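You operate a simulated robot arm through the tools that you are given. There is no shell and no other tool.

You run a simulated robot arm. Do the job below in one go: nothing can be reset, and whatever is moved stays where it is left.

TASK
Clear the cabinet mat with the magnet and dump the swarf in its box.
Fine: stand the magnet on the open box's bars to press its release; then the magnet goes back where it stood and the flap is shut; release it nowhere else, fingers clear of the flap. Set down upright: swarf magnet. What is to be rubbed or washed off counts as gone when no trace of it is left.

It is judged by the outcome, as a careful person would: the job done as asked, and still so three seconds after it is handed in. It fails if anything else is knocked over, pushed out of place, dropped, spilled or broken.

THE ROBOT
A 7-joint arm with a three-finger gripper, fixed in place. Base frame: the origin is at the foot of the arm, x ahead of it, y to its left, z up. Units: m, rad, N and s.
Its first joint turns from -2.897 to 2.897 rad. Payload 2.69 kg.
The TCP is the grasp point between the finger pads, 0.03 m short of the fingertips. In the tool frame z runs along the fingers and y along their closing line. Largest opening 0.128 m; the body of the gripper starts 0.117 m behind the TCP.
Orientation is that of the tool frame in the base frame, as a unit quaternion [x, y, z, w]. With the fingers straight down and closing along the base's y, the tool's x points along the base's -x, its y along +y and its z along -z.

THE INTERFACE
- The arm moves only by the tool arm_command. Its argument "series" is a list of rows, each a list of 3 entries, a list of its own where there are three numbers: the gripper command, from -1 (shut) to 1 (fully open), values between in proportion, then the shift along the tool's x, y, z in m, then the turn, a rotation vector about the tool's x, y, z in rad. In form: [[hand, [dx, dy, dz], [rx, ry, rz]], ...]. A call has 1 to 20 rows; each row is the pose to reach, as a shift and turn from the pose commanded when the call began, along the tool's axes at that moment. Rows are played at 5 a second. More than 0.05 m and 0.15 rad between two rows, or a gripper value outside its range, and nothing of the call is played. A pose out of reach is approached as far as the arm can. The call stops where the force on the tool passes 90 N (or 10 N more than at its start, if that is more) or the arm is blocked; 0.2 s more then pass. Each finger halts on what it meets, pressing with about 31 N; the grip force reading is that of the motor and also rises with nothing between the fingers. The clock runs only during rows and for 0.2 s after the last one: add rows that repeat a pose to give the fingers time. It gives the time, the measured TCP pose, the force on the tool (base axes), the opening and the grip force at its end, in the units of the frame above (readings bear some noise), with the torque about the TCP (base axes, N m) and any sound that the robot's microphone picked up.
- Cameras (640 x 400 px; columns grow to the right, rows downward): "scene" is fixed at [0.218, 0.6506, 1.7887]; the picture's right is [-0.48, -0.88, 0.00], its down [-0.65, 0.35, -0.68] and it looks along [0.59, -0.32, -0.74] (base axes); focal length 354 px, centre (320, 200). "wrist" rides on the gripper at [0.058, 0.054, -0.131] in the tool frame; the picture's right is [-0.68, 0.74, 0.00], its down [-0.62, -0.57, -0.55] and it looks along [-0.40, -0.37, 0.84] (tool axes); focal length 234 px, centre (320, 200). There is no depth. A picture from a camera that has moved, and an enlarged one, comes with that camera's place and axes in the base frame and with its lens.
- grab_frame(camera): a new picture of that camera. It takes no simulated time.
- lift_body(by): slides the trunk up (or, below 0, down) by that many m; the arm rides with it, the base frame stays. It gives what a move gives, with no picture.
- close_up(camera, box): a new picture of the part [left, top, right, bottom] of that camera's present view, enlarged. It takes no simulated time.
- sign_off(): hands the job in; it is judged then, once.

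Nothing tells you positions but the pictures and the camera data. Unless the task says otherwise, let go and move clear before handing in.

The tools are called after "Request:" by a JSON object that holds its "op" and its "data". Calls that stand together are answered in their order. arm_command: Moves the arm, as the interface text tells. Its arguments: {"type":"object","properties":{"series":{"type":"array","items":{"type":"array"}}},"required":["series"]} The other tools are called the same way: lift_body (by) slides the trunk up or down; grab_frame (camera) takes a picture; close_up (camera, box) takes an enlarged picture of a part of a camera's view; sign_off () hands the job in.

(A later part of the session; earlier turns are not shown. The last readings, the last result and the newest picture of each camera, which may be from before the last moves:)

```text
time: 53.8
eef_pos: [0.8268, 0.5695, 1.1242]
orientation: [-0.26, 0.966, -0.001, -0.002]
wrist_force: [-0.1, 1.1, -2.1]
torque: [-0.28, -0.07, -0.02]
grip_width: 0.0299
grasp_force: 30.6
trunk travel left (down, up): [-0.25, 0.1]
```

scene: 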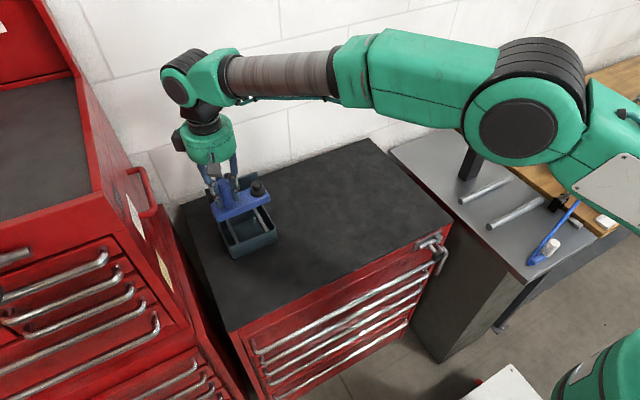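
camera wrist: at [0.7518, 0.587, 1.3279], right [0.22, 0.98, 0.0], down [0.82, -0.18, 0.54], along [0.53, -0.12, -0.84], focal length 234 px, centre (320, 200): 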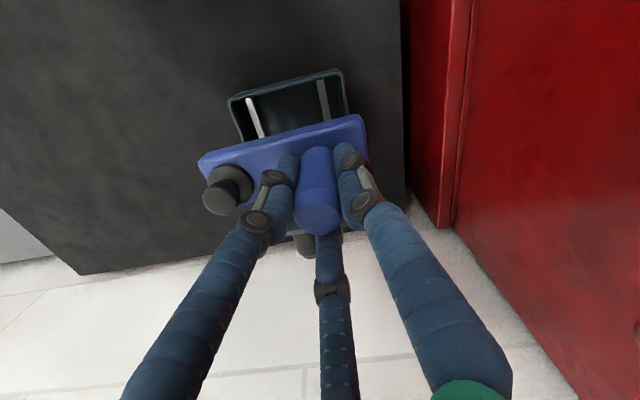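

Request:
{"op": "arm_command", "data": {"series": [[-1, [0, 0, 0.0008], [0, 0, 0]], [-1, [0, 0, 0.0008], [0, 0, 0]]]}}

Request:
{"op": "close_up", "data": {"camera": "scene", "box": [190, 140, 310, 270]}}

Request:
{"op": "close_up", "data": {"camera": "wrist", "box": [180, 50, 420, 240]}}

```text
time: 54.4
eef_pos: [0.8268, 0.5706, 1.1217]
orientation: [-0.26, 0.966, -0.001, -0.002]
wrist_force: [0.8, 3.0, 2.1]
torque: [-0.51, 0.19, 0.0]
grip_width: 0.0298
grasp_force: 30.9
trunk travel left (down, up): [-0.25, 0.1]
```

```text
3.08 times, centred on (250, 205) of scene
camera zoom: at [0.218, 0.6506, 1.7887], right [-0.48, -0.88, 0.0], down [-0.65, 0.35, -0.68], along [0.59, -0.32, -0.74], focal length 1090 px, centre (535, 185)
```

zoom: 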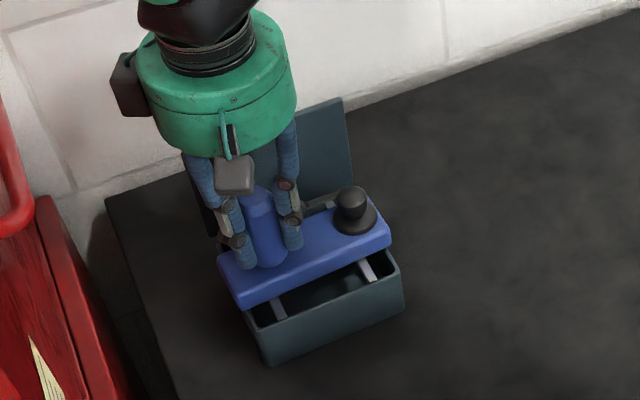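

```text
2.11 times, centred on (300, 145) of wrist
camera zoom: at [0.7499, 0.5873, 1.2551], right [0.22, 0.98, 0.0], down [0.82, -0.18, 0.55], along [0.53, -0.12, -0.84], focal length 493 px, centre (362, 316)
```

zoom: 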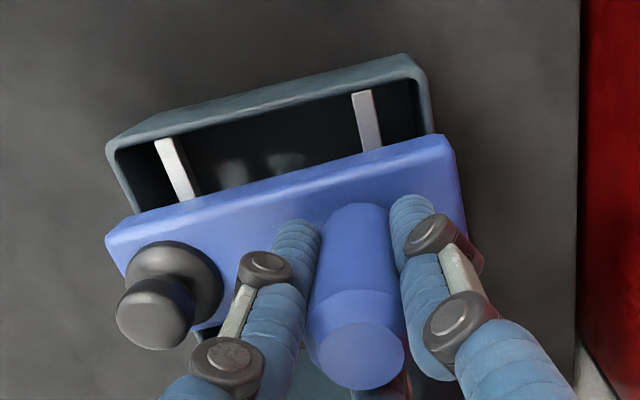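

The block is seated on the bars. I'll open the fingers, rise clear of the handle, and look at where the button is.

Request:
{"op": "arm_command", "data": {"series": [[-0.6, [0, 0, 0], [0, 0, 0]], [-0.15, [0, 0, 0], [0, 0, 0]], [-0.15, [0, 0, 0], [0, 0, 0]], [-0.15, [0, 0, -0.02], [0, 0, 0]], [-0.15, [0, 0, -0.05], [0, 0, 0]], [-0.15, [0, 0, -0.09], [0, 0, 0]], [-0.15, [0, 0, -0.11], [0, 0, 0]], [-0.15, [0, 0, -0.11], [0, 0, 0]]]}}

Request:
{"op": "close_up", "data": {"camera": "scene", "box": [190, 140, 310, 270]}}

Request:
{"op": "close_up", "data": {"camera": "wrist", "box": [180, 50, 420, 240]}}

```text
time: 56.2
eef_pos: [0.8268, 0.5703, 1.2339]
orientation: [-0.259, 0.966, -0.001, -0.002]
wrist_force: [-1.0, -0.1, 0.5]
torque: [-0.02, -0.05, 0.0]
grip_width: 0.0544
grasp_force: 0.0
trunk travel left (down, up): [-0.25, 0.1]
```

```text
3.08 times, centred on (250, 205) of scene
camera zoom: at [0.218, 0.6506, 1.7887], right [-0.48, -0.88, 0.0], down [-0.65, 0.35, -0.68], along [0.59, -0.32, -0.74], focal length 1090 px, centre (535, 185)
```

zoom: 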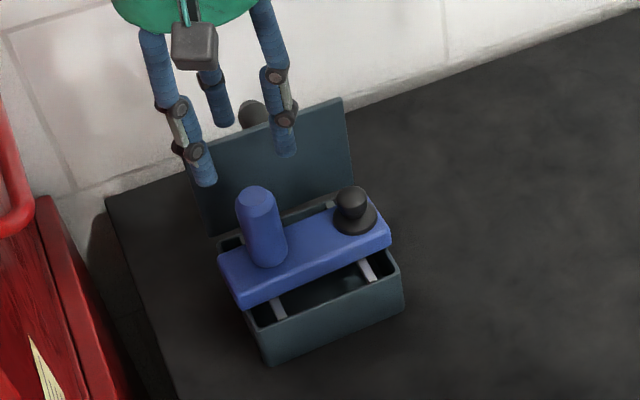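

```text
2.11 times, centred on (300, 145) of wrist
camera zoom: at [0.7506, 0.5875, 1.3651], right [0.22, 0.98, 0.0], down [0.82, -0.18, 0.54], along [0.53, -0.12, -0.84], focal length 493 px, centre (362, 316)
```

zoom: 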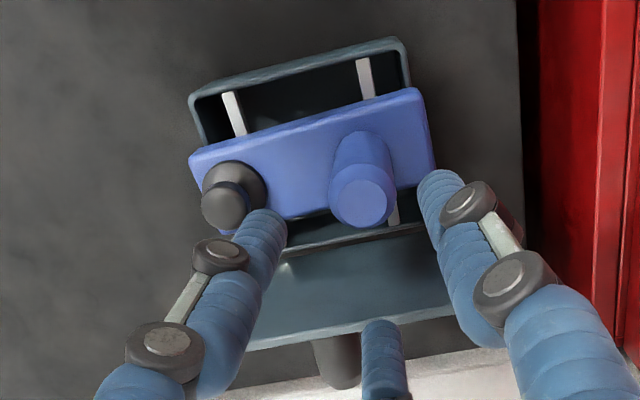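

The magnet stands upright across both bars, and the button top is at about (0.828, 0.494, 1.11). I'll close the fingers and move above the button.

Request:
{"op": "arm_command", "data": {"series": [[-1, [0, 0, 0], [0, 0, 0]], [-1, [0.0124, -0.0222, 0], [0, 0, 0]], [-1, [0.0249, -0.0444, 0], [0, 0, 0]], [-1, [0.0373, -0.0666, 0], [0, 0, 0]], [-1, [0.0373, -0.0666, 0.035], [0, 0, 0]], [-1, [0.0373, -0.0666, 0.06], [0, 0, 0]], [-1, [0.0373, -0.0666, 0.072], [0, 0, 0]], [-1, [0.0373, -0.0666, 0.072], [0, 0, 0]]]}}

Request:
{"op": "close_up", "data": {"camera": "scene", "box": [190, 140, 310, 270]}}

Request:
{"op": "close_up", "data": {"camera": "wrist", "box": [180, 80, 460, 280]}}

```text
time: 58.0
eef_pos: [0.829, 0.4944, 1.1595]
orientation: [-0.26, 0.966, -0.001, -0.002]
wrist_force: [0.7, 0.1, 0.8]
torque: [-0.01, 0.03, -0.02]
grip_width: 0.0022
grasp_force: 31.2
trunk travel left (down, up): [-0.25, 0.1]
```

```text
3.08 times, centred on (250, 205) of scene
camera zoom: at [0.218, 0.6506, 1.7887], right [-0.48, -0.88, 0.0], down [-0.65, 0.35, -0.68], along [0.59, -0.32, -0.74], focal length 1090 px, centre (535, 185)
```

zoom: 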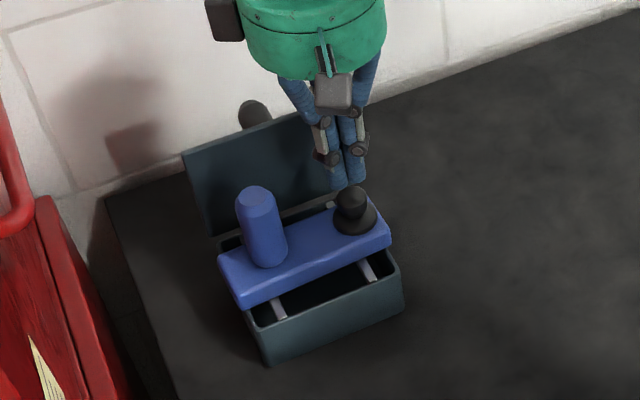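

```text
2.00 times, centred on (320, 180) of wrist
camera zoom: at [0.7523, 0.5113, 1.2921], right [0.22, 0.98, 0.0], down [0.82, -0.18, 0.54], along [0.53, -0.12, -0.84], focal length 468 px, centre (320, 240)
```

zoom: 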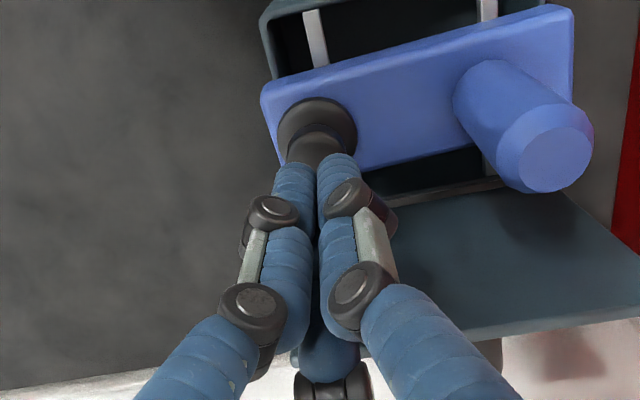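

Aligned over the button. I'll press down in small steps, watching force and sound.

Request:
{"op": "arm_command", "data": {"series": [[-1, [0, 0, 0.008], [0, 0, 0]], [-1, [0, 0, 0.014], [0, 0, 0]], [-1, [0, 0, 0.018], [0, 0, 0]], [-1, [0, 0, 0.021], [0, 0, 0]], [-1, [0, 0, 0.021], [0, 0, 0]]]}}

Request:
{"op": "close_up", "data": {"camera": "scene", "box": [190, 140, 310, 270]}}

```text
time: 59.2
eef_pos: [0.8285, 0.4935, 1.138]
orientation: [-0.26, 0.966, -0.001, -0.003]
wrist_force: [0.1, 0.1, 0.2]
torque: [0.0, -0.01, 0.01]
grip_width: 0.002
grasp_force: 30.9
trunk travel left (down, up): [-0.25, 0.1]
```

```text
3.08 times, centred on (250, 205) of scene
camera zoom: at [0.218, 0.6506, 1.7887], right [-0.48, -0.88, 0.0], down [-0.65, 0.35, -0.68], along [0.59, -0.32, -0.74], focal length 1090 px, centre (535, 185)
```

zoom: 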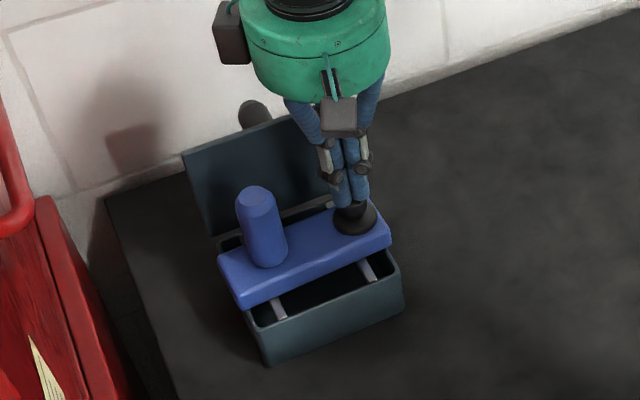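

Request:
{"op": "arm_command", "data": {"series": [[-1, [0, 0, 0.001], [0, 0, 0]], [-1, [0, 0, 0.002], [0, 0, 0]], [-1, [0, 0, 0.003], [0, 0, 0]], [-1, [0, 0, 0.003], [0, 0, 0]]]}}

```text
time: 60.2
eef_pos: [0.8292, 0.4928, 1.1356]
orientation: [-0.26, 0.966, -0.001, -0.002]
wrist_force: [0.5, -0.9, 0.0]
torque: [0.04, 0.02, -0.03]
grip_width: 0.0021
grasp_force: 31.1
trunk travel left (down, up): [-0.25, 0.1]
```

Request:
{"op": "arm_command", "data": {"series": [[-1, [0, 0, 0.001], [0, 0, 0]], [-1, [0, 0, 0.002], [0, 0, 0]], [-1, [0, 0, 0.003], [0, 0, 0]], [-1, [0, 0, 0.003], [0, 0, 0]]]}}

Request:
{"op": "close_up", "data": {"camera": "wrist", "box": [180, 80, 460, 280]}}

```text
time: 61.2
eef_pos: [0.827, 0.4939, 1.1329]
orientation: [-0.26, 0.966, -0.001, -0.002]
wrist_force: [0.6, 0.7, 1.7]
torque: [0.01, -0.02, 0.01]
grip_width: 0.0021
grasp_force: 30.3
trunk travel left (down, up): [-0.25, 0.1]
```

```text
2.00 times, centred on (320, 180) of wrist
camera zoom: at [0.7506, 0.5107, 1.2661], right [0.22, 0.98, 0.0], down [0.82, -0.18, 0.54], along [0.53, -0.12, -0.84], focal length 468 px, centre (320, 240)
```

zoom: 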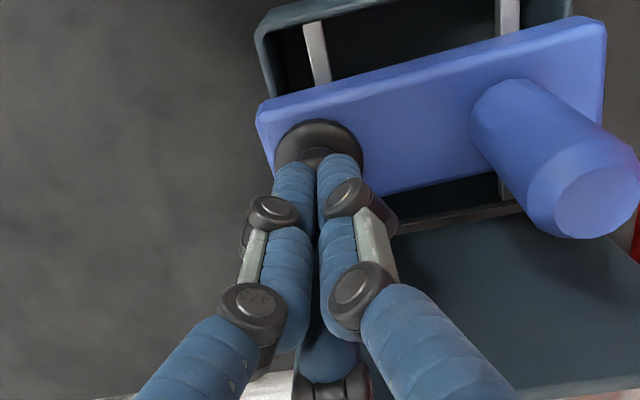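

Request:
{"op": "arm_command", "data": {"series": [[-1, [0, 0, 0.001], [0, 0, 0]], [-1, [0, 0, 0.002], [0, 0, 0]], [-1, [0, 0, 0.003], [0, 0, 0]], [-1, [0, 0, 0.003], [0, 0, 0]]]}}

```text
time: 62.2
eef_pos: [0.8259, 0.494, 1.1307]
orientation: [-0.26, 0.966, 0.001, -0.003]
wrist_force: [-1.3, 0.3, 1.6]
torque: [0.0, -0.03, 0.02]
grip_width: 0.0022
grasp_force: 31.2
trunk travel left (down, up): [-0.25, 0.1]
heard: click
```

I heard a click, so the release has fired with the magnet on the bars. I'll hold briefly, rise, and check the box.

Request:
{"op": "arm_command", "data": {"series": [[-1, [0, 0, 0.0005], [0, 0, 0]], [-1, [0, 0, 0.0005], [0, 0, 0]], [-1, [0, 0, 0.0005], [0, 0, 0]], [-1, [0, 0, -0.01], [0, 0, 0]], [-1, [0, 0, -0.04], [0, 0, 0]], [-1, [0, 0, -0.08], [0, 0, 0]], [-1, [0, 0, -0.1], [0, 0, 0]], [-1, [0, 0, -0.1], [0, 0, 0]]]}}

Request:
{"op": "close_up", "data": {"camera": "scene", "box": [190, 140, 310, 270]}}

Request:
{"op": "close_up", "data": {"camera": "wrist", "box": [240, 60, 440, 200]}}

```text
time: 64.0
eef_pos: [0.8267, 0.4939, 1.2293]
orientation: [-0.26, 0.966, -0.001, -0.003]
wrist_force: [-0.2, -0.3, 0.0]
torque: [-0.02, -0.04, 0.01]
grip_width: 0.0019
grasp_force: 30.6
trunk travel left (down, up): [-0.25, 0.1]
```

```text
3.08 times, centred on (250, 205) of scene
camera zoom: at [0.218, 0.6506, 1.7887], right [-0.48, -0.88, 0.0], down [-0.65, 0.35, -0.68], along [0.59, -0.32, -0.74], focal length 1090 px, centre (535, 185)
```

zoom: 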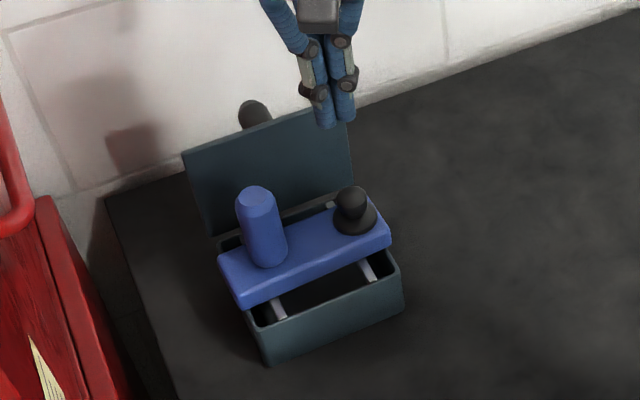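

```text
2.86 times, centred on (340, 130) of wrist
camera zoom: at [0.7502, 0.5117, 1.3632], right [0.22, 0.98, 0.0], down [0.82, -0.18, 0.54], along [0.53, -0.12, -0.84], focal length 669 px, centre (263, 400)
```

zoom: 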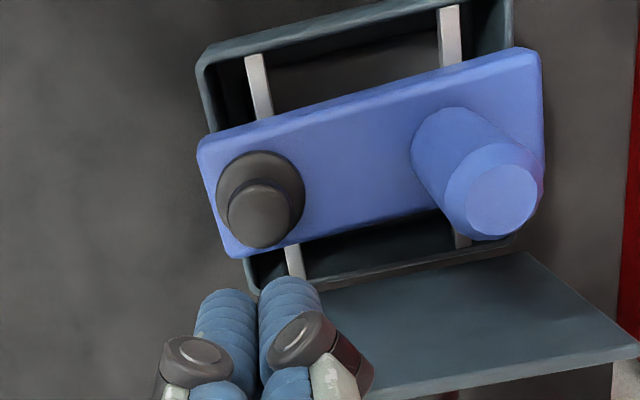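

The button has sprung back and the magnet hasn't shifted. I'll return above the handle, open, and descend to the same grip pose.

Request:
{"op": "arm_command", "data": {"series": [[-1, [-0.0124, 0.0222, 0], [0, 0, 0]], [-1, [-0.0249, 0.0444, 0], [0, 0, 0]], [-0.6, [-0.0373, 0.0666, 0], [0, 0, 0]], [-0.15, [-0.0373, 0.0666, 0], [0, 0, 0]], [-0.15, [-0.0373, 0.0666, 0], [0, 0, 0]], [-0.15, [-0.0373, 0.0666, 0.03], [0, 0, 0]], [-0.15, [-0.0373, 0.0666, 0.06], [0, 0, 0]], [-0.15, [-0.0373, 0.0666, 0.09], [0, 0, 0]], [-0.15, [-0.0373, 0.0666, 0.108], [0, 0, 0]], [-0.15, [-0.0373, 0.0666, 0.108], [0, 0, 0]]]}}

Request:
{"op": "close_up", "data": {"camera": "scene", "box": [190, 140, 310, 270]}}

Request:
{"op": "close_up", "data": {"camera": "wrist", "box": [180, 50, 420, 240]}}

```text
time: 66.2
eef_pos: [0.8267, 0.5708, 1.1234]
orientation: [-0.26, 0.966, -0.001, -0.002]
wrist_force: [-3.3, -0.2, 0.1]
torque: [-0.05, -0.12, 0.03]
grip_width: 0.0527
grasp_force: 0.0
trunk travel left (down, up): [-0.25, 0.1]
```

```text
3.08 times, centred on (250, 205) of scene
camera zoom: at [0.218, 0.6506, 1.7887], right [-0.48, -0.88, 0.0], down [-0.65, 0.35, -0.68], along [0.59, -0.32, -0.74], focal length 1090 px, centre (535, 185)
```

zoom: 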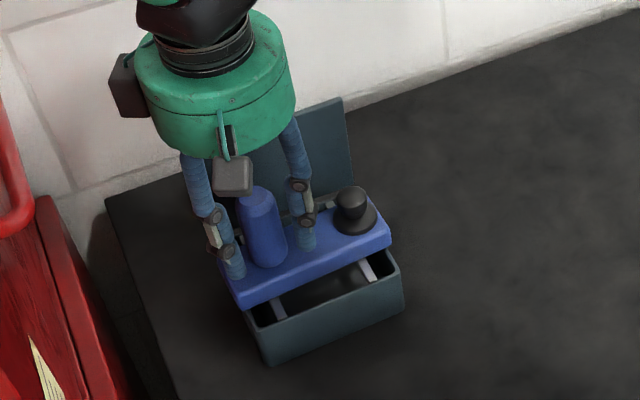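

```text
2.11 times, centred on (300, 145) of wrist
camera zoom: at [0.7495, 0.5884, 1.2553], right [0.22, 0.98, 0.0], down [0.82, -0.18, 0.55], along [0.53, -0.12, -0.84], focal length 493 px, centre (362, 316)
```

zoom: 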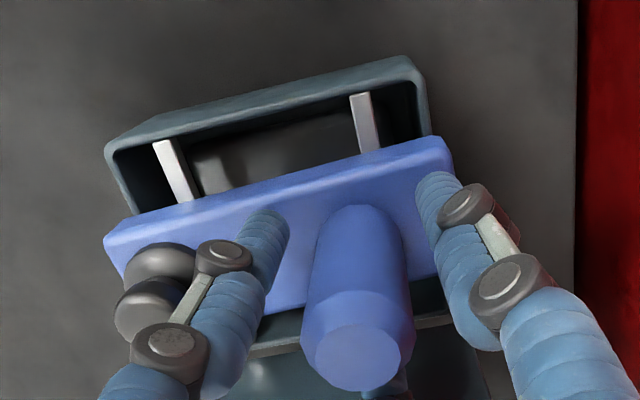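

The wall-side finger is only brushing the open flap lightly. I'll close on the handle now.

Request:
{"op": "arm_command", "data": {"series": [[-0.45, [0, 0, 0], [0, 0, 0]], [-1, [0, 0, 0], [0, 0, 0]], [-1, [0, 0, 0], [0, 0, 0]], [-1, [0, 0, 0], [0, 0, 0]]]}}

Request:
{"op": "close_up", "data": {"camera": "scene", "box": [190, 140, 310, 270]}}

```text
time: 67.2
eef_pos: [0.8272, 0.5708, 1.1233]
orientation: [-0.26, 0.966, -0.001, -0.003]
wrist_force: [1.0, -2.2, -0.2]
torque: [-0.11, -0.01, 0.0]
grip_width: 0.0297
grasp_force: 31.0
trunk travel left (down, up): [-0.25, 0.1]
```

```text
3.08 times, centred on (250, 205) of scene
camera zoom: at [0.218, 0.6506, 1.7887], right [-0.48, -0.88, 0.0], down [-0.65, 0.35, -0.68], along [0.59, -0.32, -0.74], focal length 1090 px, centre (535, 185)
```

zoom: 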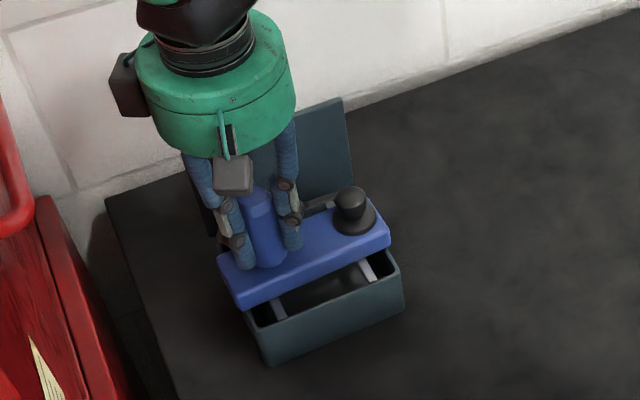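

Regripped. I'll lift straight up, move in −y to clear the flap, and check the box on the way.

Request:
{"op": "arm_command", "data": {"series": [[-1, [0, 0, -0.01], [0, 0, 0]], [-1, [0, 0, -0.04], [0, 0, 0]], [-1, [0, 0, -0.075], [0, 0, 0]], [-1, [0.02, -0.0346, -0.075], [0, 0, 0]], [-1, [0.04, -0.0693, -0.075], [0, 0, 0]], [-1, [0.06, -0.1039, -0.075], [0, 0, 0]], [-1, [0.08, -0.1386, -0.075], [0, 0, 0]], [-1, [0.1, -0.1732, -0.075], [0, 0, 0]], [-1, [0.11, -0.1905, -0.075], [0, 0, 0]], [-1, [0.11, -0.1905, -0.075], [0, 0, 0]]]}}

Request:
{"op": "close_up", "data": {"camera": "scene", "box": [190, 140, 350, 270]}}

Request:
{"op": "close_up", "data": {"camera": "scene", "box": [210, 195, 285, 260]}}

Request:
{"op": "grab_frame", "data": {"camera": "wrist"}}

```text
time: 69.4
eef_pos: [0.8265, 0.3507, 1.1985]
orientation: [-0.26, 0.966, 0.0, -0.003]
wrist_force: [-0.2, 0.3, -6.9]
torque: [0.21, -0.02, -0.02]
grip_width: 0.0298
grasp_force: 30.5
trunk travel left (down, up): [-0.25, 0.1]
```

```text
3.08 times, centred on (270, 205) of scene
camera zoom: at [0.218, 0.6506, 1.7887], right [-0.48, -0.88, 0.0], down [-0.65, 0.35, -0.68], along [0.59, -0.32, -0.74], focal length 1090 px, centre (474, 185)
```

zoom: 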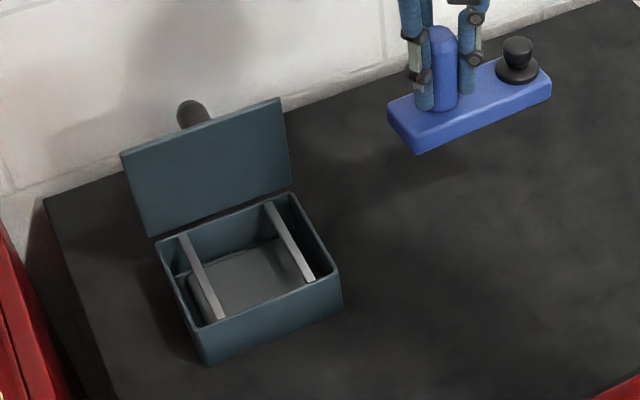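

```text
6.15 times, centred on (248, 228) of scene
camera zoom: at [0.218, 0.6506, 1.7887], right [-0.48, -0.88, 0.0], down [-0.65, 0.35, -0.68], along [0.59, -0.32, -0.74], focal length 2180 px, centre (766, 31)
```

zoom: 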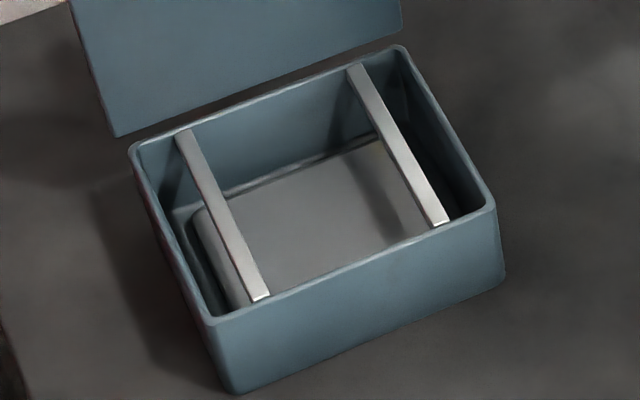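

```text
taken
camera wrist: at [0.7502, 0.3679, 1.3309], right [0.22, 0.98, 0.0], down [0.82, -0.18, 0.54], along [0.53, -0.12, -0.84], focal length 234 px, centre (320, 200)
```

wrist: 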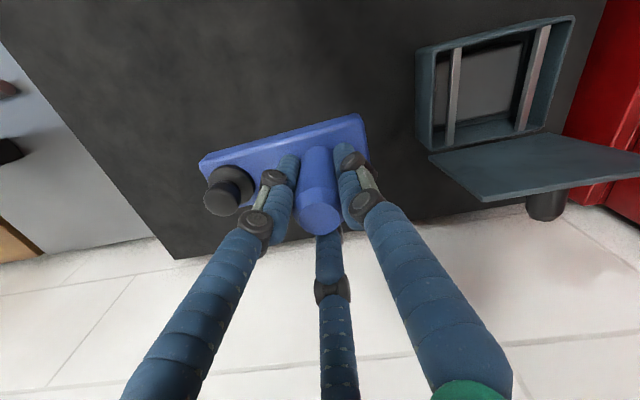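

The swarf now lies as a grey layer in the box. Next I'll carry the magnet back over its home spot and lower it to just above the mat.

Request:
{"op": "arm_command", "data": {"series": [[-1, [-0.0286, -0.0165, 0], [0, 0, 0]], [-1, [-0.0571, -0.033, 0], [0, 0, 0]], [-1, [-0.0857, -0.0496, 0], [0, 0, 0]], [-1, [-0.1142, -0.0661, 0], [0, 0, 0]], [-1, [-0.1142, -0.0661, 0.03], [0, 0, 0]], [-1, [-0.1142, -0.0661, 0.065], [0, 0, 0]], [-1, [-0.1142, -0.0661, 0.095], [0, 0, 0]], [-1, [-0.1142, -0.0661, 0.115], [0, 0, 0]], [-1, [-0.1142, -0.0661, 0.1245], [0, 0, 0]], [-1, [-0.1142, -0.0661, 0.1245], [0, 0, 0]]]}}

Request:
{"op": "close_up", "data": {"camera": "scene", "box": [260, 110, 340, 195]}}

```text
time: 71.6
eef_pos: [0.961, 0.3502, 1.0749]
orientation: [-0.26, 0.966, -0.001, -0.003]
wrist_force: [0.1, -1.0, -7.9]
torque: [0.2, 0.03, -0.01]
grip_width: 0.0297
grasp_force: 30.5
trunk travel left (down, up): [-0.25, 0.1]
```

```text
4.71 times, centred on (300, 152) of scene
camera zoom: at [0.218, 0.6506, 1.7887], right [-0.48, -0.88, 0.0], down [-0.65, 0.35, -0.68], along [0.59, -0.32, -0.74], focal length 1667 px, centre (414, 424)
```

zoom: 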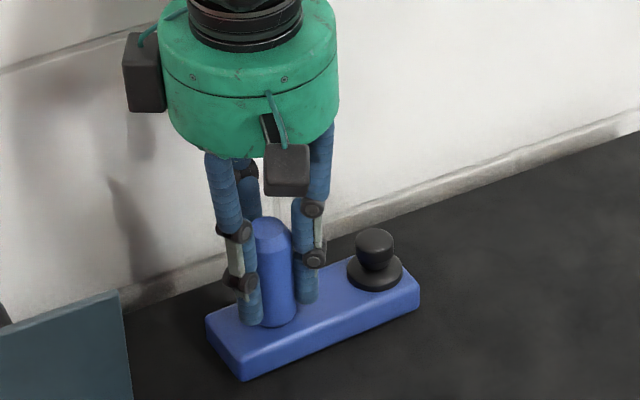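

Request:
{"op": "arm_command", "data": {"series": [[-1, [0.0017, 0.001, 0.002], [0, 0, 0]], [-1, [0.0017, 0.001, 0.004], [0, 0, 0]], [-1, [0.0017, 0.001, 0.0055], [0, 0, 0]], [-1, [0.0017, 0.001, 0.0055], [0, 0, 0]]]}}

```text
time: 72.6
eef_pos: [0.9581, 0.3496, 1.0696]
orientation: [-0.26, 0.966, -0.001, -0.002]
wrist_force: [-1.2, 2.5, 0.5]
torque: [-0.44, 0.25, -0.21]
grip_width: 0.0299
grasp_force: 31.1
trunk travel left (down, up): [-0.25, 0.1]
```

The magnet is resting on the mat at its home pose. I'll open the fingers and rise straight up.

Request:
{"op": "arm_command", "data": {"series": [[-0.5, [0, 0, 0], [0, 0, 0]], [-0.15, [0, 0, 0], [0, 0, 0]], [-0.15, [0, 0, 0], [0, 0, 0]], [-0.15, [0, 0, -0.02], [0, 0, 0]], [-0.15, [0, 0, -0.06], [0, 0, 0]], [-0.15, [0, 0, -0.1], [0, 0, 0]], [-0.15, [0, 0, -0.14], [0, 0, 0]], [-0.15, [0, 0, -0.14], [0, 0, 0]]]}}

Request:
{"op": "close_up", "data": {"camera": "scene", "box": [260, 145, 340, 200]}}

Request:
{"op": "grab_frame", "data": {"camera": "scene"}}

Request:
{"op": "grab_frame", "data": {"camera": "wrist"}}

```text
time: 74.4
eef_pos: [0.9556, 0.3483, 1.2083]
orientation: [-0.26, 0.966, -0.001, -0.003]
wrist_force: [-0.5, -1.0, -0.5]
torque: [0.03, -0.07, 0.01]
grip_width: 0.0546
grasp_force: 0.0
trunk travel left (down, up): [-0.25, 0.1]
```

```text
7.27 times, centred on (300, 172) of scene
camera zoom: at [0.218, 0.6506, 1.7887], right [-0.48, -0.88, 0.0], down [-0.65, 0.35, -0.68], along [0.59, -0.32, -0.74], focal length 2576 px, centre (466, 400)
```

zoom: 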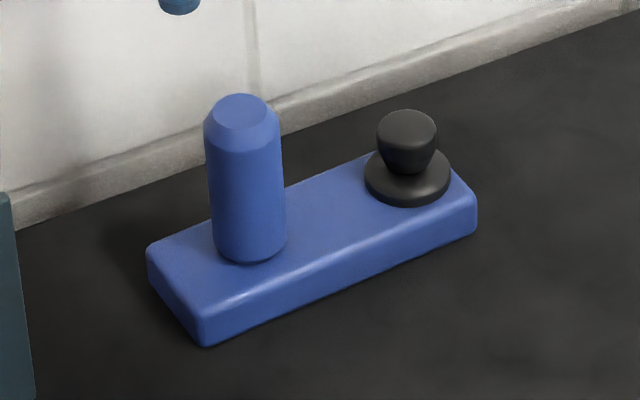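

```text
taken
```

scene: 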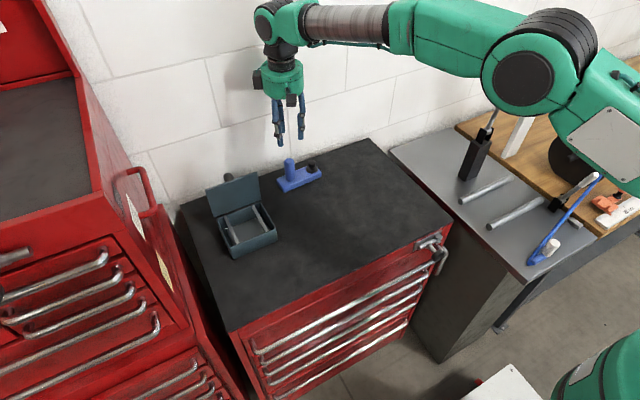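

```text
taken
camera wrist: at [0.8783, 0.3655, 1.3406], right [0.22, 0.98, 0.0], down [0.82, -0.18, 0.55], along [0.53, -0.12, -0.84], focal length 234 px, centre (320, 200)
```

wrist: 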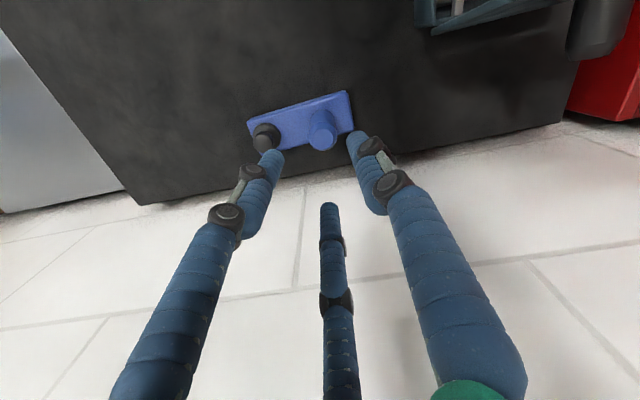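

The magnet is back on its spot, upright, within a few millimetres of where it stood. Next is the flap: I'll close the fingers and bring them behind it on the wall side, beside the knob.

Request:
{"op": "arm_command", "data": {"series": [[-1, [0, 0, 0], [0, 0, 0]], [-1, [-0.0128, 0.0351, -0.01], [0, 0, 0]], [-1, [-0.0255, 0.0702, -0.01], [0, 0, 0]], [-1, [-0.0383, 0.1052, -0.01], [0, 0, 0]], [-1, [-0.051, 0.1403, -0.01], [0, 0, 0]], [-1, [-0.051, 0.1403, -0.01], [0, 0, 0]]]}}

Request:
{"op": "close_up", "data": {"camera": "scene", "box": [180, 90, 340, 270]}}

Request:
{"op": "grab_frame", "data": {"camera": "wrist"}}

```text
time: 75.8
eef_pos: [0.9288, 0.4987, 1.2185]
orientation: [-0.26, 0.966, -0.001, -0.002]
wrist_force: [-0.6, 0.4, -1.3]
torque: [-0.11, -0.08, 0.0]
grip_width: 0.002
grasp_force: 31.0
trunk travel left (down, up): [-0.25, 0.1]
```

```text
2.22 times, centred on (260, 180) of scene
camera zoom: at [0.218, 0.6506, 1.7887], right [-0.48, -0.88, 0.0], down [-0.65, 0.35, -0.68], along [0.59, -0.32, -0.74], focal length 787 px, centre (453, 244)
```

zoom: 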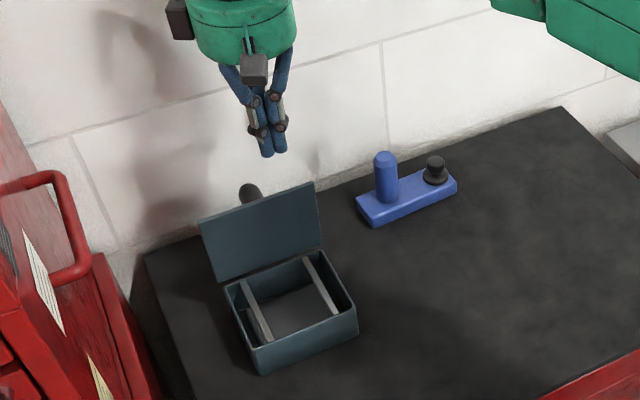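

```text
taken
camera wrist: at [0.8536, 0.5157, 1.3499], right [0.22, 0.98, 0.0], down [0.82, -0.18, 0.55], along [0.53, -0.12, -0.84], focal length 234 px, centre (320, 200)
```

wrist: 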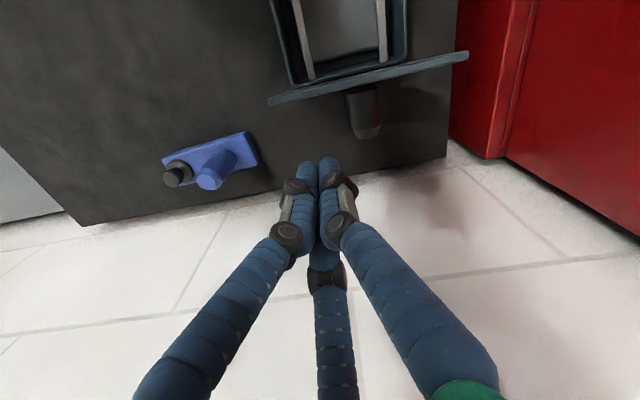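

Request:
{"op": "close_up", "data": {"camera": "wrist", "box": [250, 20, 490, 190]}}

Request:
{"op": "close_up", "data": {"camera": "scene", "box": [215, 150, 305, 240]}}

```text
2.35 times, centred on (370, 105) of wrist
camera zoom: at [0.8536, 0.5157, 1.3499], right [0.22, 0.98, 0.0], down [0.82, -0.18, 0.55], along [0.53, -0.12, -0.84], focal length 551 px, centre (202, 424)
```

zoom: 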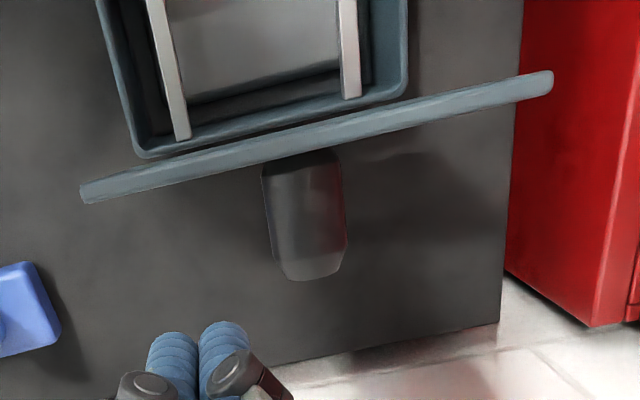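

```text
4.44 times, centred on (260, 195) of scene
camera zoom: at [0.218, 0.6506, 1.7887], right [-0.48, -0.88, 0.0], down [-0.65, 0.35, -0.68], along [0.59, -0.32, -0.74], focal length 1574 px, centre (587, 222)
```

zoom: 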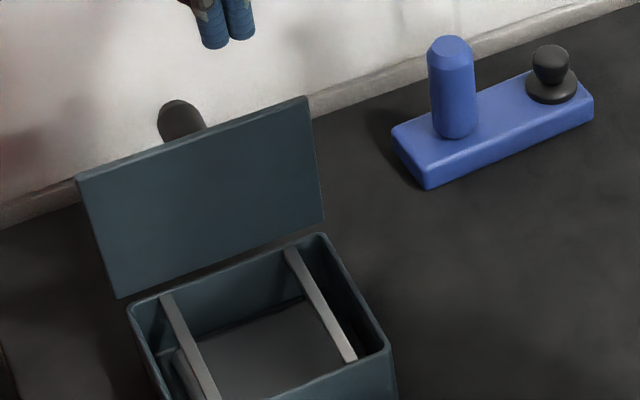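

The flap is held at about 84° by its hinge, so I can push it shut under control from the knob side. I'll lower the closed fingertips behind it and make gentle contact.

Request:
{"op": "arm_command", "data": {"series": [[-1, [0, 0, 0.02], [0, 0, 0]], [-1, [0, 0, 0.0385], [0, 0, 0]], [-1, [0.0087, 0.005, 0.0385], [0, 0, 0]], [-1, [0.0173, 0.01, 0.0385], [0, 0, 0]], [-1, [0.026, 0.015, 0.0385], [0, 0, 0]], [-1, [0.0303, 0.0175, 0.0385], [0, 0, 0]], [-1, [0.0303, 0.0175, 0.0385], [0, 0, 0]]]}}

Request:
{"op": "close_up", "data": {"camera": "scene", "box": [200, 120, 320, 270]}}

Request:
{"op": "close_up", "data": {"camera": "wrist", "box": [220, 20, 480, 220]}}

```text
time: 77.4
eef_pos: [0.8952, 0.4966, 1.1791]
orientation: [-0.26, 0.965, 0.0, -0.003]
wrist_force: [0.7, -1.0, 0.1]
torque: [0.0, 0.02, 0.0]
grip_width: 0.002
grasp_force: 30.9
trunk travel left (down, up): [-0.25, 0.1]
```

```text
2.67 times, centred on (260, 195) of scene
camera zoom: at [0.218, 0.6506, 1.7887], right [-0.48, -0.88, 0.0], down [-0.65, 0.35, -0.68], along [0.59, -0.32, -0.74], focal length 944 px, centre (480, 213)
```

zoom: 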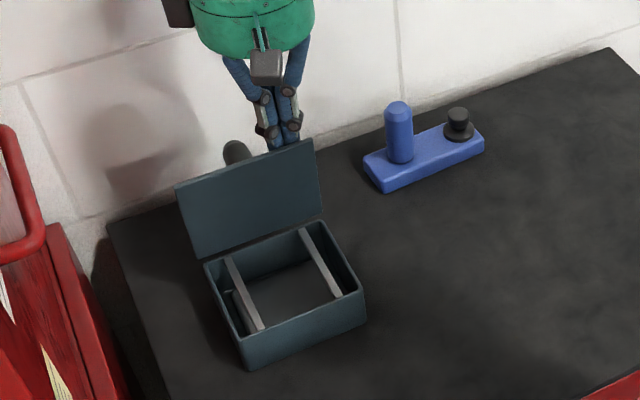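

```text
2.00 times, centred on (350, 120) of wrist
camera zoom: at [0.8182, 0.5144, 1.3116], right [0.22, 0.98, 0.0], down [0.82, -0.18, 0.54], along [0.53, -0.12, -0.84], focal length 468 px, centre (260, 360)
```

zoom: 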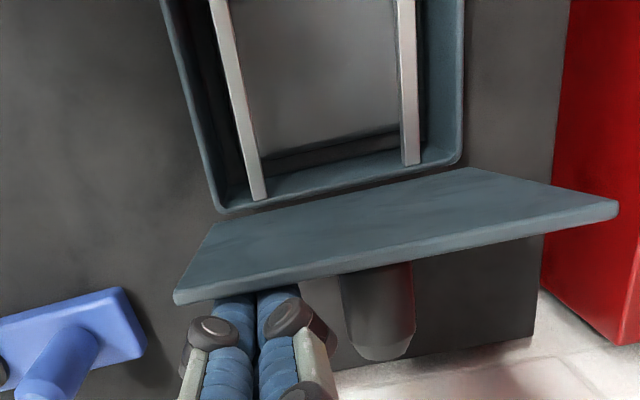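

Request:
{"op": "arm_command", "data": {"series": [[-1, [0.0069, 0.004, 0], [0, 0, 0]], [-1, [0.0156, 0.009, 0.002], [0, 0, 0]], [-1, [0.0225, 0.013, 0.005], [0, 0, 0]], [-1, [0.0286, 0.0165, 0.008], [0, 0, 0]], [-1, [0.0286, 0.0165, 0.008], [0, 0, 0]]]}}

Request:
{"op": "close_up", "data": {"camera": "scene", "box": [200, 120, 320, 270]}}

Request:
{"op": "close_up", "data": {"camera": "wrist", "box": [220, 20, 480, 220]}}

```text
time: 78.6
eef_pos: [0.8631, 0.4978, 1.1708]
orientation: [-0.259, 0.966, -0.001, -0.002]
wrist_force: [0.2, 0.3, 0.0]
torque: [-0.03, 0.0, 0.01]
grip_width: 0.0022
grasp_force: 31.3
trunk travel left (down, up): [-0.25, 0.1]
```

```text
2.67 times, centred on (260, 195) of scene
camera zoom: at [0.218, 0.6506, 1.7887], right [-0.48, -0.88, 0.0], down [-0.65, 0.35, -0.68], along [0.59, -0.32, -0.74], focal length 944 px, centre (480, 213)
```

zoom: 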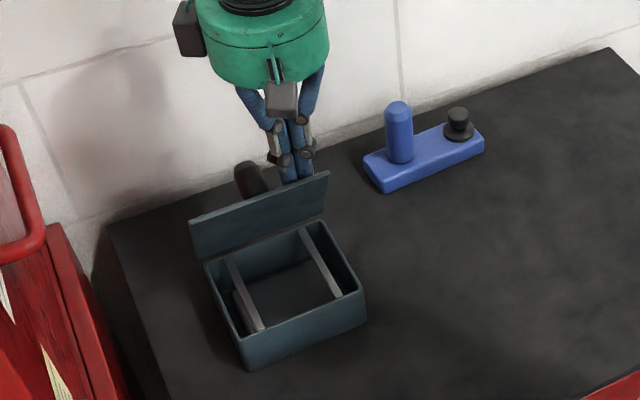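

```text
2.00 times, centred on (350, 120) of wrist
camera zoom: at [0.7857, 0.5156, 1.3036], right [0.22, 0.98, 0.0], down [0.82, -0.18, 0.55], along [0.53, -0.12, -0.84], focal length 468 px, centre (260, 360)
```

zoom: 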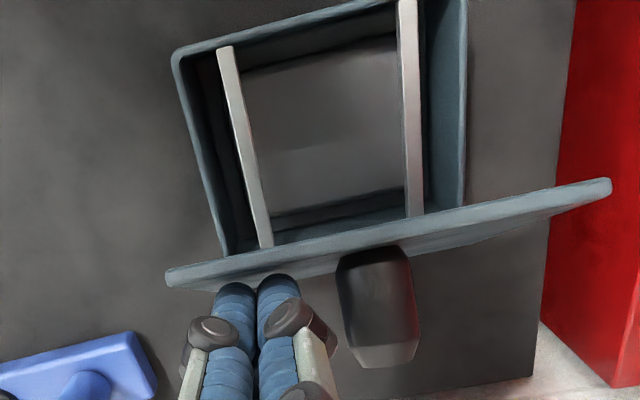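

The flap follows and holds by friction. I'll keep pushing it down along its arc.

Request:
{"op": "arm_command", "data": {"series": [[-1, [0.0056, 0.0033, 0.004], [0, 0, 0]], [-1, [0.0113, 0.0065, 0.008], [0, 0, 0]], [-1, [0.0165, 0.0095, 0.013], [0, 0, 0]], [-1, [0.0217, 0.0125, 0.0185], [0, 0, 0]], [-1, [0.026, 0.015, 0.0247], [0, 0, 0]], [-1, [0.0303, 0.0175, 0.031], [0, 0, 0]], [-1, [0.0303, 0.0175, 0.031], [0, 0, 0]]]}}

Request:
{"op": "close_up", "data": {"camera": "scene", "box": [200, 120, 320, 270]}}

Request:
{"op": "close_up", "data": {"camera": "wrist", "box": [220, 20, 480, 220]}}

```text
time: 80.2
eef_pos: [0.8269, 0.4969, 1.1396]
orientation: [-0.26, 0.966, 0.0, -0.003]
wrist_force: [-0.3, 0.1, 0.2]
torque: [0.03, -0.03, 0.03]
grip_width: 0.0021
grasp_force: 31.1
trunk travel left (down, up): [-0.25, 0.1]
```

```text
2.67 times, centred on (260, 195) of scene
camera zoom: at [0.218, 0.6506, 1.7887], right [-0.48, -0.88, 0.0], down [-0.65, 0.35, -0.68], along [0.59, -0.32, -0.74], focal length 944 px, centre (480, 213)
```

zoom: 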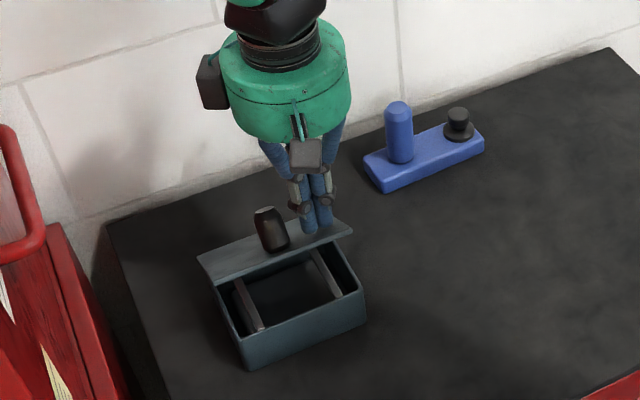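

```text
2.00 times, centred on (350, 120) of wrist
camera zoom: at [0.7509, 0.5142, 1.2724], right [0.22, 0.98, 0.0], down [0.82, -0.18, 0.54], along [0.53, -0.12, -0.84], focal length 468 px, centre (260, 360)
```

zoom: 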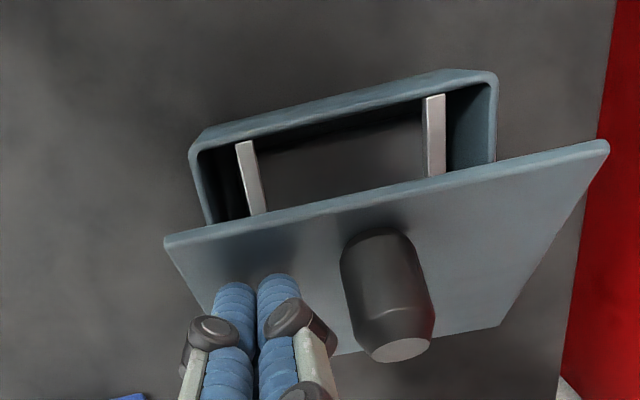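

Request:
{"op": "arm_command", "data": {"series": [[-1, [0.0035, 0.002, 0.007], [0, 0, 0]], [-1, [0.0069, 0.004, 0.0136], [0, 0, 0]], [-1, [0.0091, 0.0053, 0.021], [0, 0, 0]], [-1, [0.0113, 0.0065, 0.0285], [0, 0, 0]], [-1, [0.0121, 0.007, 0.036], [0, 0, 0]], [-1, [0.013, 0.0075, 0.042], [0, 0, 0]], [-1, [0.013, 0.0075, 0.042], [0, 0, 0]]]}}

Request:
{"op": "close_up", "data": {"camera": "scene", "box": [200, 120, 320, 270]}}

Request:
{"op": "close_up", "data": {"camera": "wrist", "box": [220, 20, 480, 220]}}

```text
time: 81.8
eef_pos: [0.8125, 0.4954, 1.0995]
orientation: [-0.26, 0.966, -0.001, -0.002]
wrist_force: [0.2, -0.7, 1.0]
torque: [0.02, 0.03, -0.01]
grip_width: 0.0018
grasp_force: 31.4
trunk travel left (down, up): [-0.25, 0.1]
```

```text
2.67 times, centred on (260, 195) of scene
camera zoom: at [0.218, 0.6506, 1.7887], right [-0.48, -0.88, 0.0], down [-0.65, 0.35, -0.68], along [0.59, -0.32, -0.74], focal length 944 px, centre (480, 213)
```

zoom: 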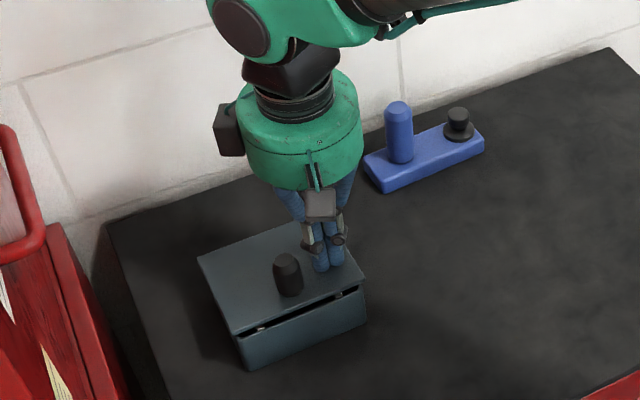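

```text
2.00 times, centred on (350, 120) of wrist
camera zoom: at [0.7359, 0.5138, 1.2308], right [0.22, 0.98, 0.0], down [0.82, -0.18, 0.54], along [0.53, -0.12, -0.84], focal length 468 px, centre (260, 360)
```

zoom: 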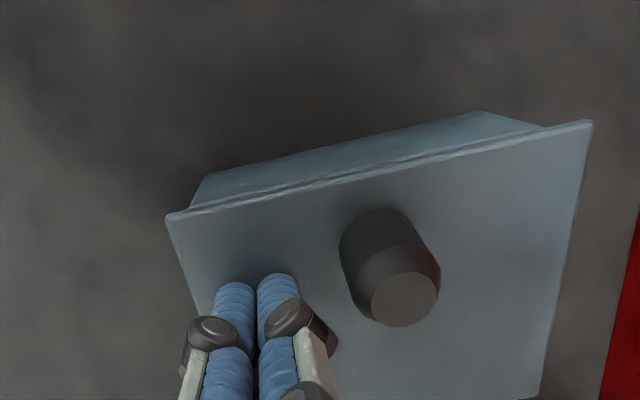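

Nearly shut, with a small gap at the front. I'll press down a little more until it seats.

Request:
{"op": "arm_command", "data": {"series": [[-1, [0.0, 0.0, 0.002], [0, 0, 0]], [-1, [0.0, 0.0, 0.004], [0, 0, 0]], [-1, [0.0, 0.0, 0.006], [0, 0, 0]], [-1, [0.0, 0.0, 0.008], [0, 0, 0]], [-1, [0.0, 0.0, 0.008], [0, 0, 0]]]}}

Request:
{"op": "close_up", "data": {"camera": "scene", "box": [200, 180, 300, 270]}}

```text
time: 83.0
eef_pos: [0.8125, 0.4973, 1.09]
orientation: [-0.26, 0.966, 0.0, -0.002]
wrist_force: [0.1, -0.2, 0.7]
torque: [-0.02, 0.01, -0.01]
grip_width: 0.002
grasp_force: 32.1
trunk travel left (down, up): [-0.25, 0.1]
```

```text
4.44 times, centred on (250, 225) of scene
camera zoom: at [0.218, 0.6506, 1.7887], right [-0.48, -0.88, 0.0], down [-0.65, 0.35, -0.68], along [0.59, -0.32, -0.74], focal length 1574 px, centre (631, 89)
```

zoom: 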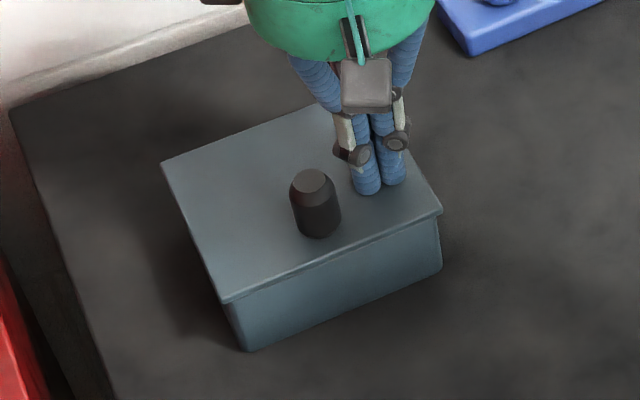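

It looks shut. I'll press a touch further to confirm it is seated on the rim.

Request:
{"op": "arm_command", "data": {"series": [[-1, [0.0, 0.0, 0.001], [0, 0, 0]], [-1, [0.0, 0.0, 0.002], [0, 0, 0]], [-1, [0.0, 0.0, 0.003], [0, 0, 0]], [-1, [0.0, 0.0, 0.003], [0, 0, 0]]]}}

```text
time: 84.0
eef_pos: [0.8135, 0.4958, 1.089]
orientation: [-0.26, 0.965, 0.0, -0.002]
wrist_force: [-1.1, -0.4, 5.7]
torque: [0.02, -0.08, 0.02]
grip_width: 0.002
grasp_force: 31.1
trunk travel left (down, up): [-0.25, 0.1]
```

The flap is seated and resisting. I'll rise clear and back away, then inspect everything.

Request:
{"op": "arm_command", "data": {"series": [[-1, [0, 0, -0.02], [0, 0, 0]], [-1, [0, 0, -0.06], [0, 0, 0]], [-1, [0, 0, -0.1], [0, 0, 0]], [-1, [0, 0, -0.14], [0, 0, 0]], [-1, [0.04, 0, -0.16], [0, 0, 0]], [-1, [0.08, 0, -0.18], [0, 0, 0]], [-1, [0.12, 0, -0.2], [0, 0, 0]], [-1, [0.16, 0, -0.22], [0, 0, 0]], [-1, [0.2, 0, -0.24], [0, 0, 0]], [-1, [0.2, 0, -0.24], [0, 0, 0]]]}}

Request:
{"op": "grab_frame", "data": {"camera": "scene"}}

Request:
{"op": "close_up", "data": {"camera": "scene", "box": [200, 190, 290, 265]}}

Request:
{"op": "close_up", "data": {"camera": "scene", "box": [260, 145, 400, 260]}}

Request:
{"op": "grab_frame", "data": {"camera": "wrist"}}

```text
time: 86.2
eef_pos: [0.641, 0.3966, 1.327]
orientation: [-0.26, 0.966, 0.0, -0.003]
wrist_force: [-0.5, 0.2, 0.2]
torque: [0.03, -0.04, -0.01]
grip_width: 0.0018
grasp_force: 31.9
trunk travel left (down, up): [-0.25, 0.1]
```

```text
taken
```

scene: 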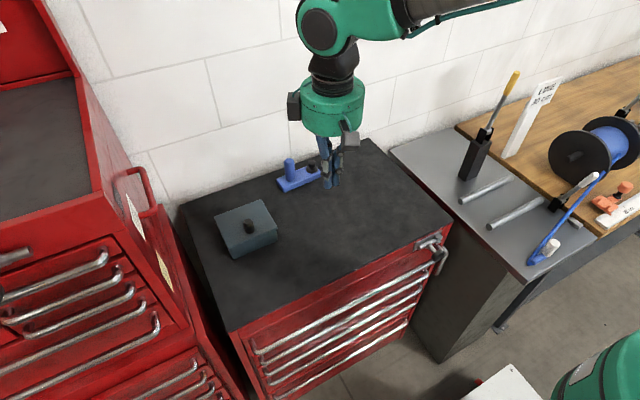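

```text
5.33 times, centred on (245, 228) of scene
camera zoom: at [0.218, 0.6506, 1.7887], right [-0.48, -0.88, 0.0], down [-0.65, 0.35, -0.68], along [0.59, -0.32, -0.74], focal length 1889 px, centre (720, 53)
```

zoom: 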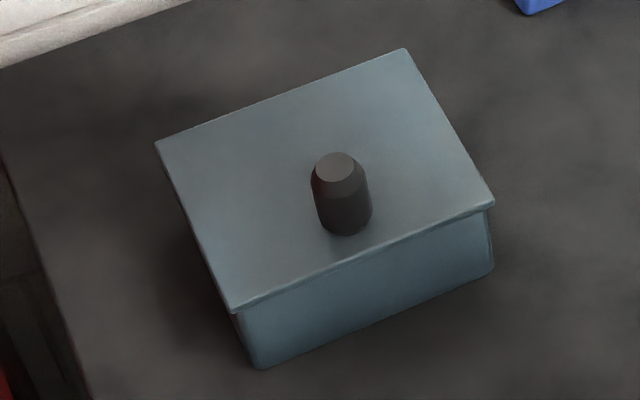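

```text
3.48 times, centred on (330, 202) of scene
camera zoom: at [0.218, 0.6506, 1.7887], right [-0.48, -0.88, 0.0], down [-0.65, 0.35, -0.68], along [0.59, -0.32, -0.74], focal length 1232 px, centre (285, 191)
```

zoom: 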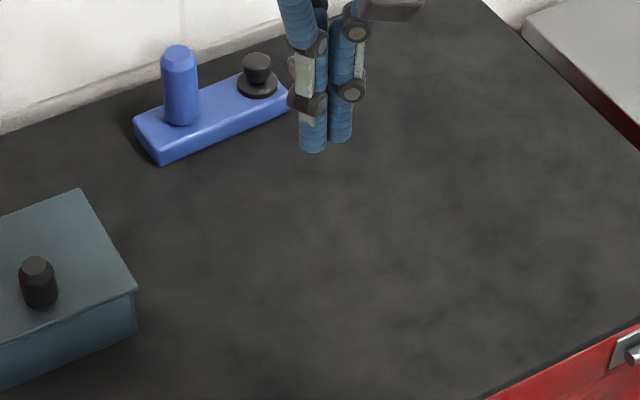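

```text
taken
camera wrist: at [0.5644, 0.4137, 1.4586], right [0.22, 0.98, 0.0], down [0.82, -0.18, 0.55], along [0.53, -0.12, -0.84], focal length 234 px, centre (320, 200)
```

wrist: 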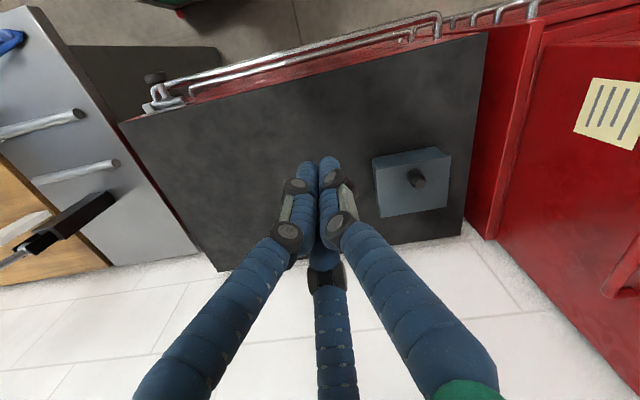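

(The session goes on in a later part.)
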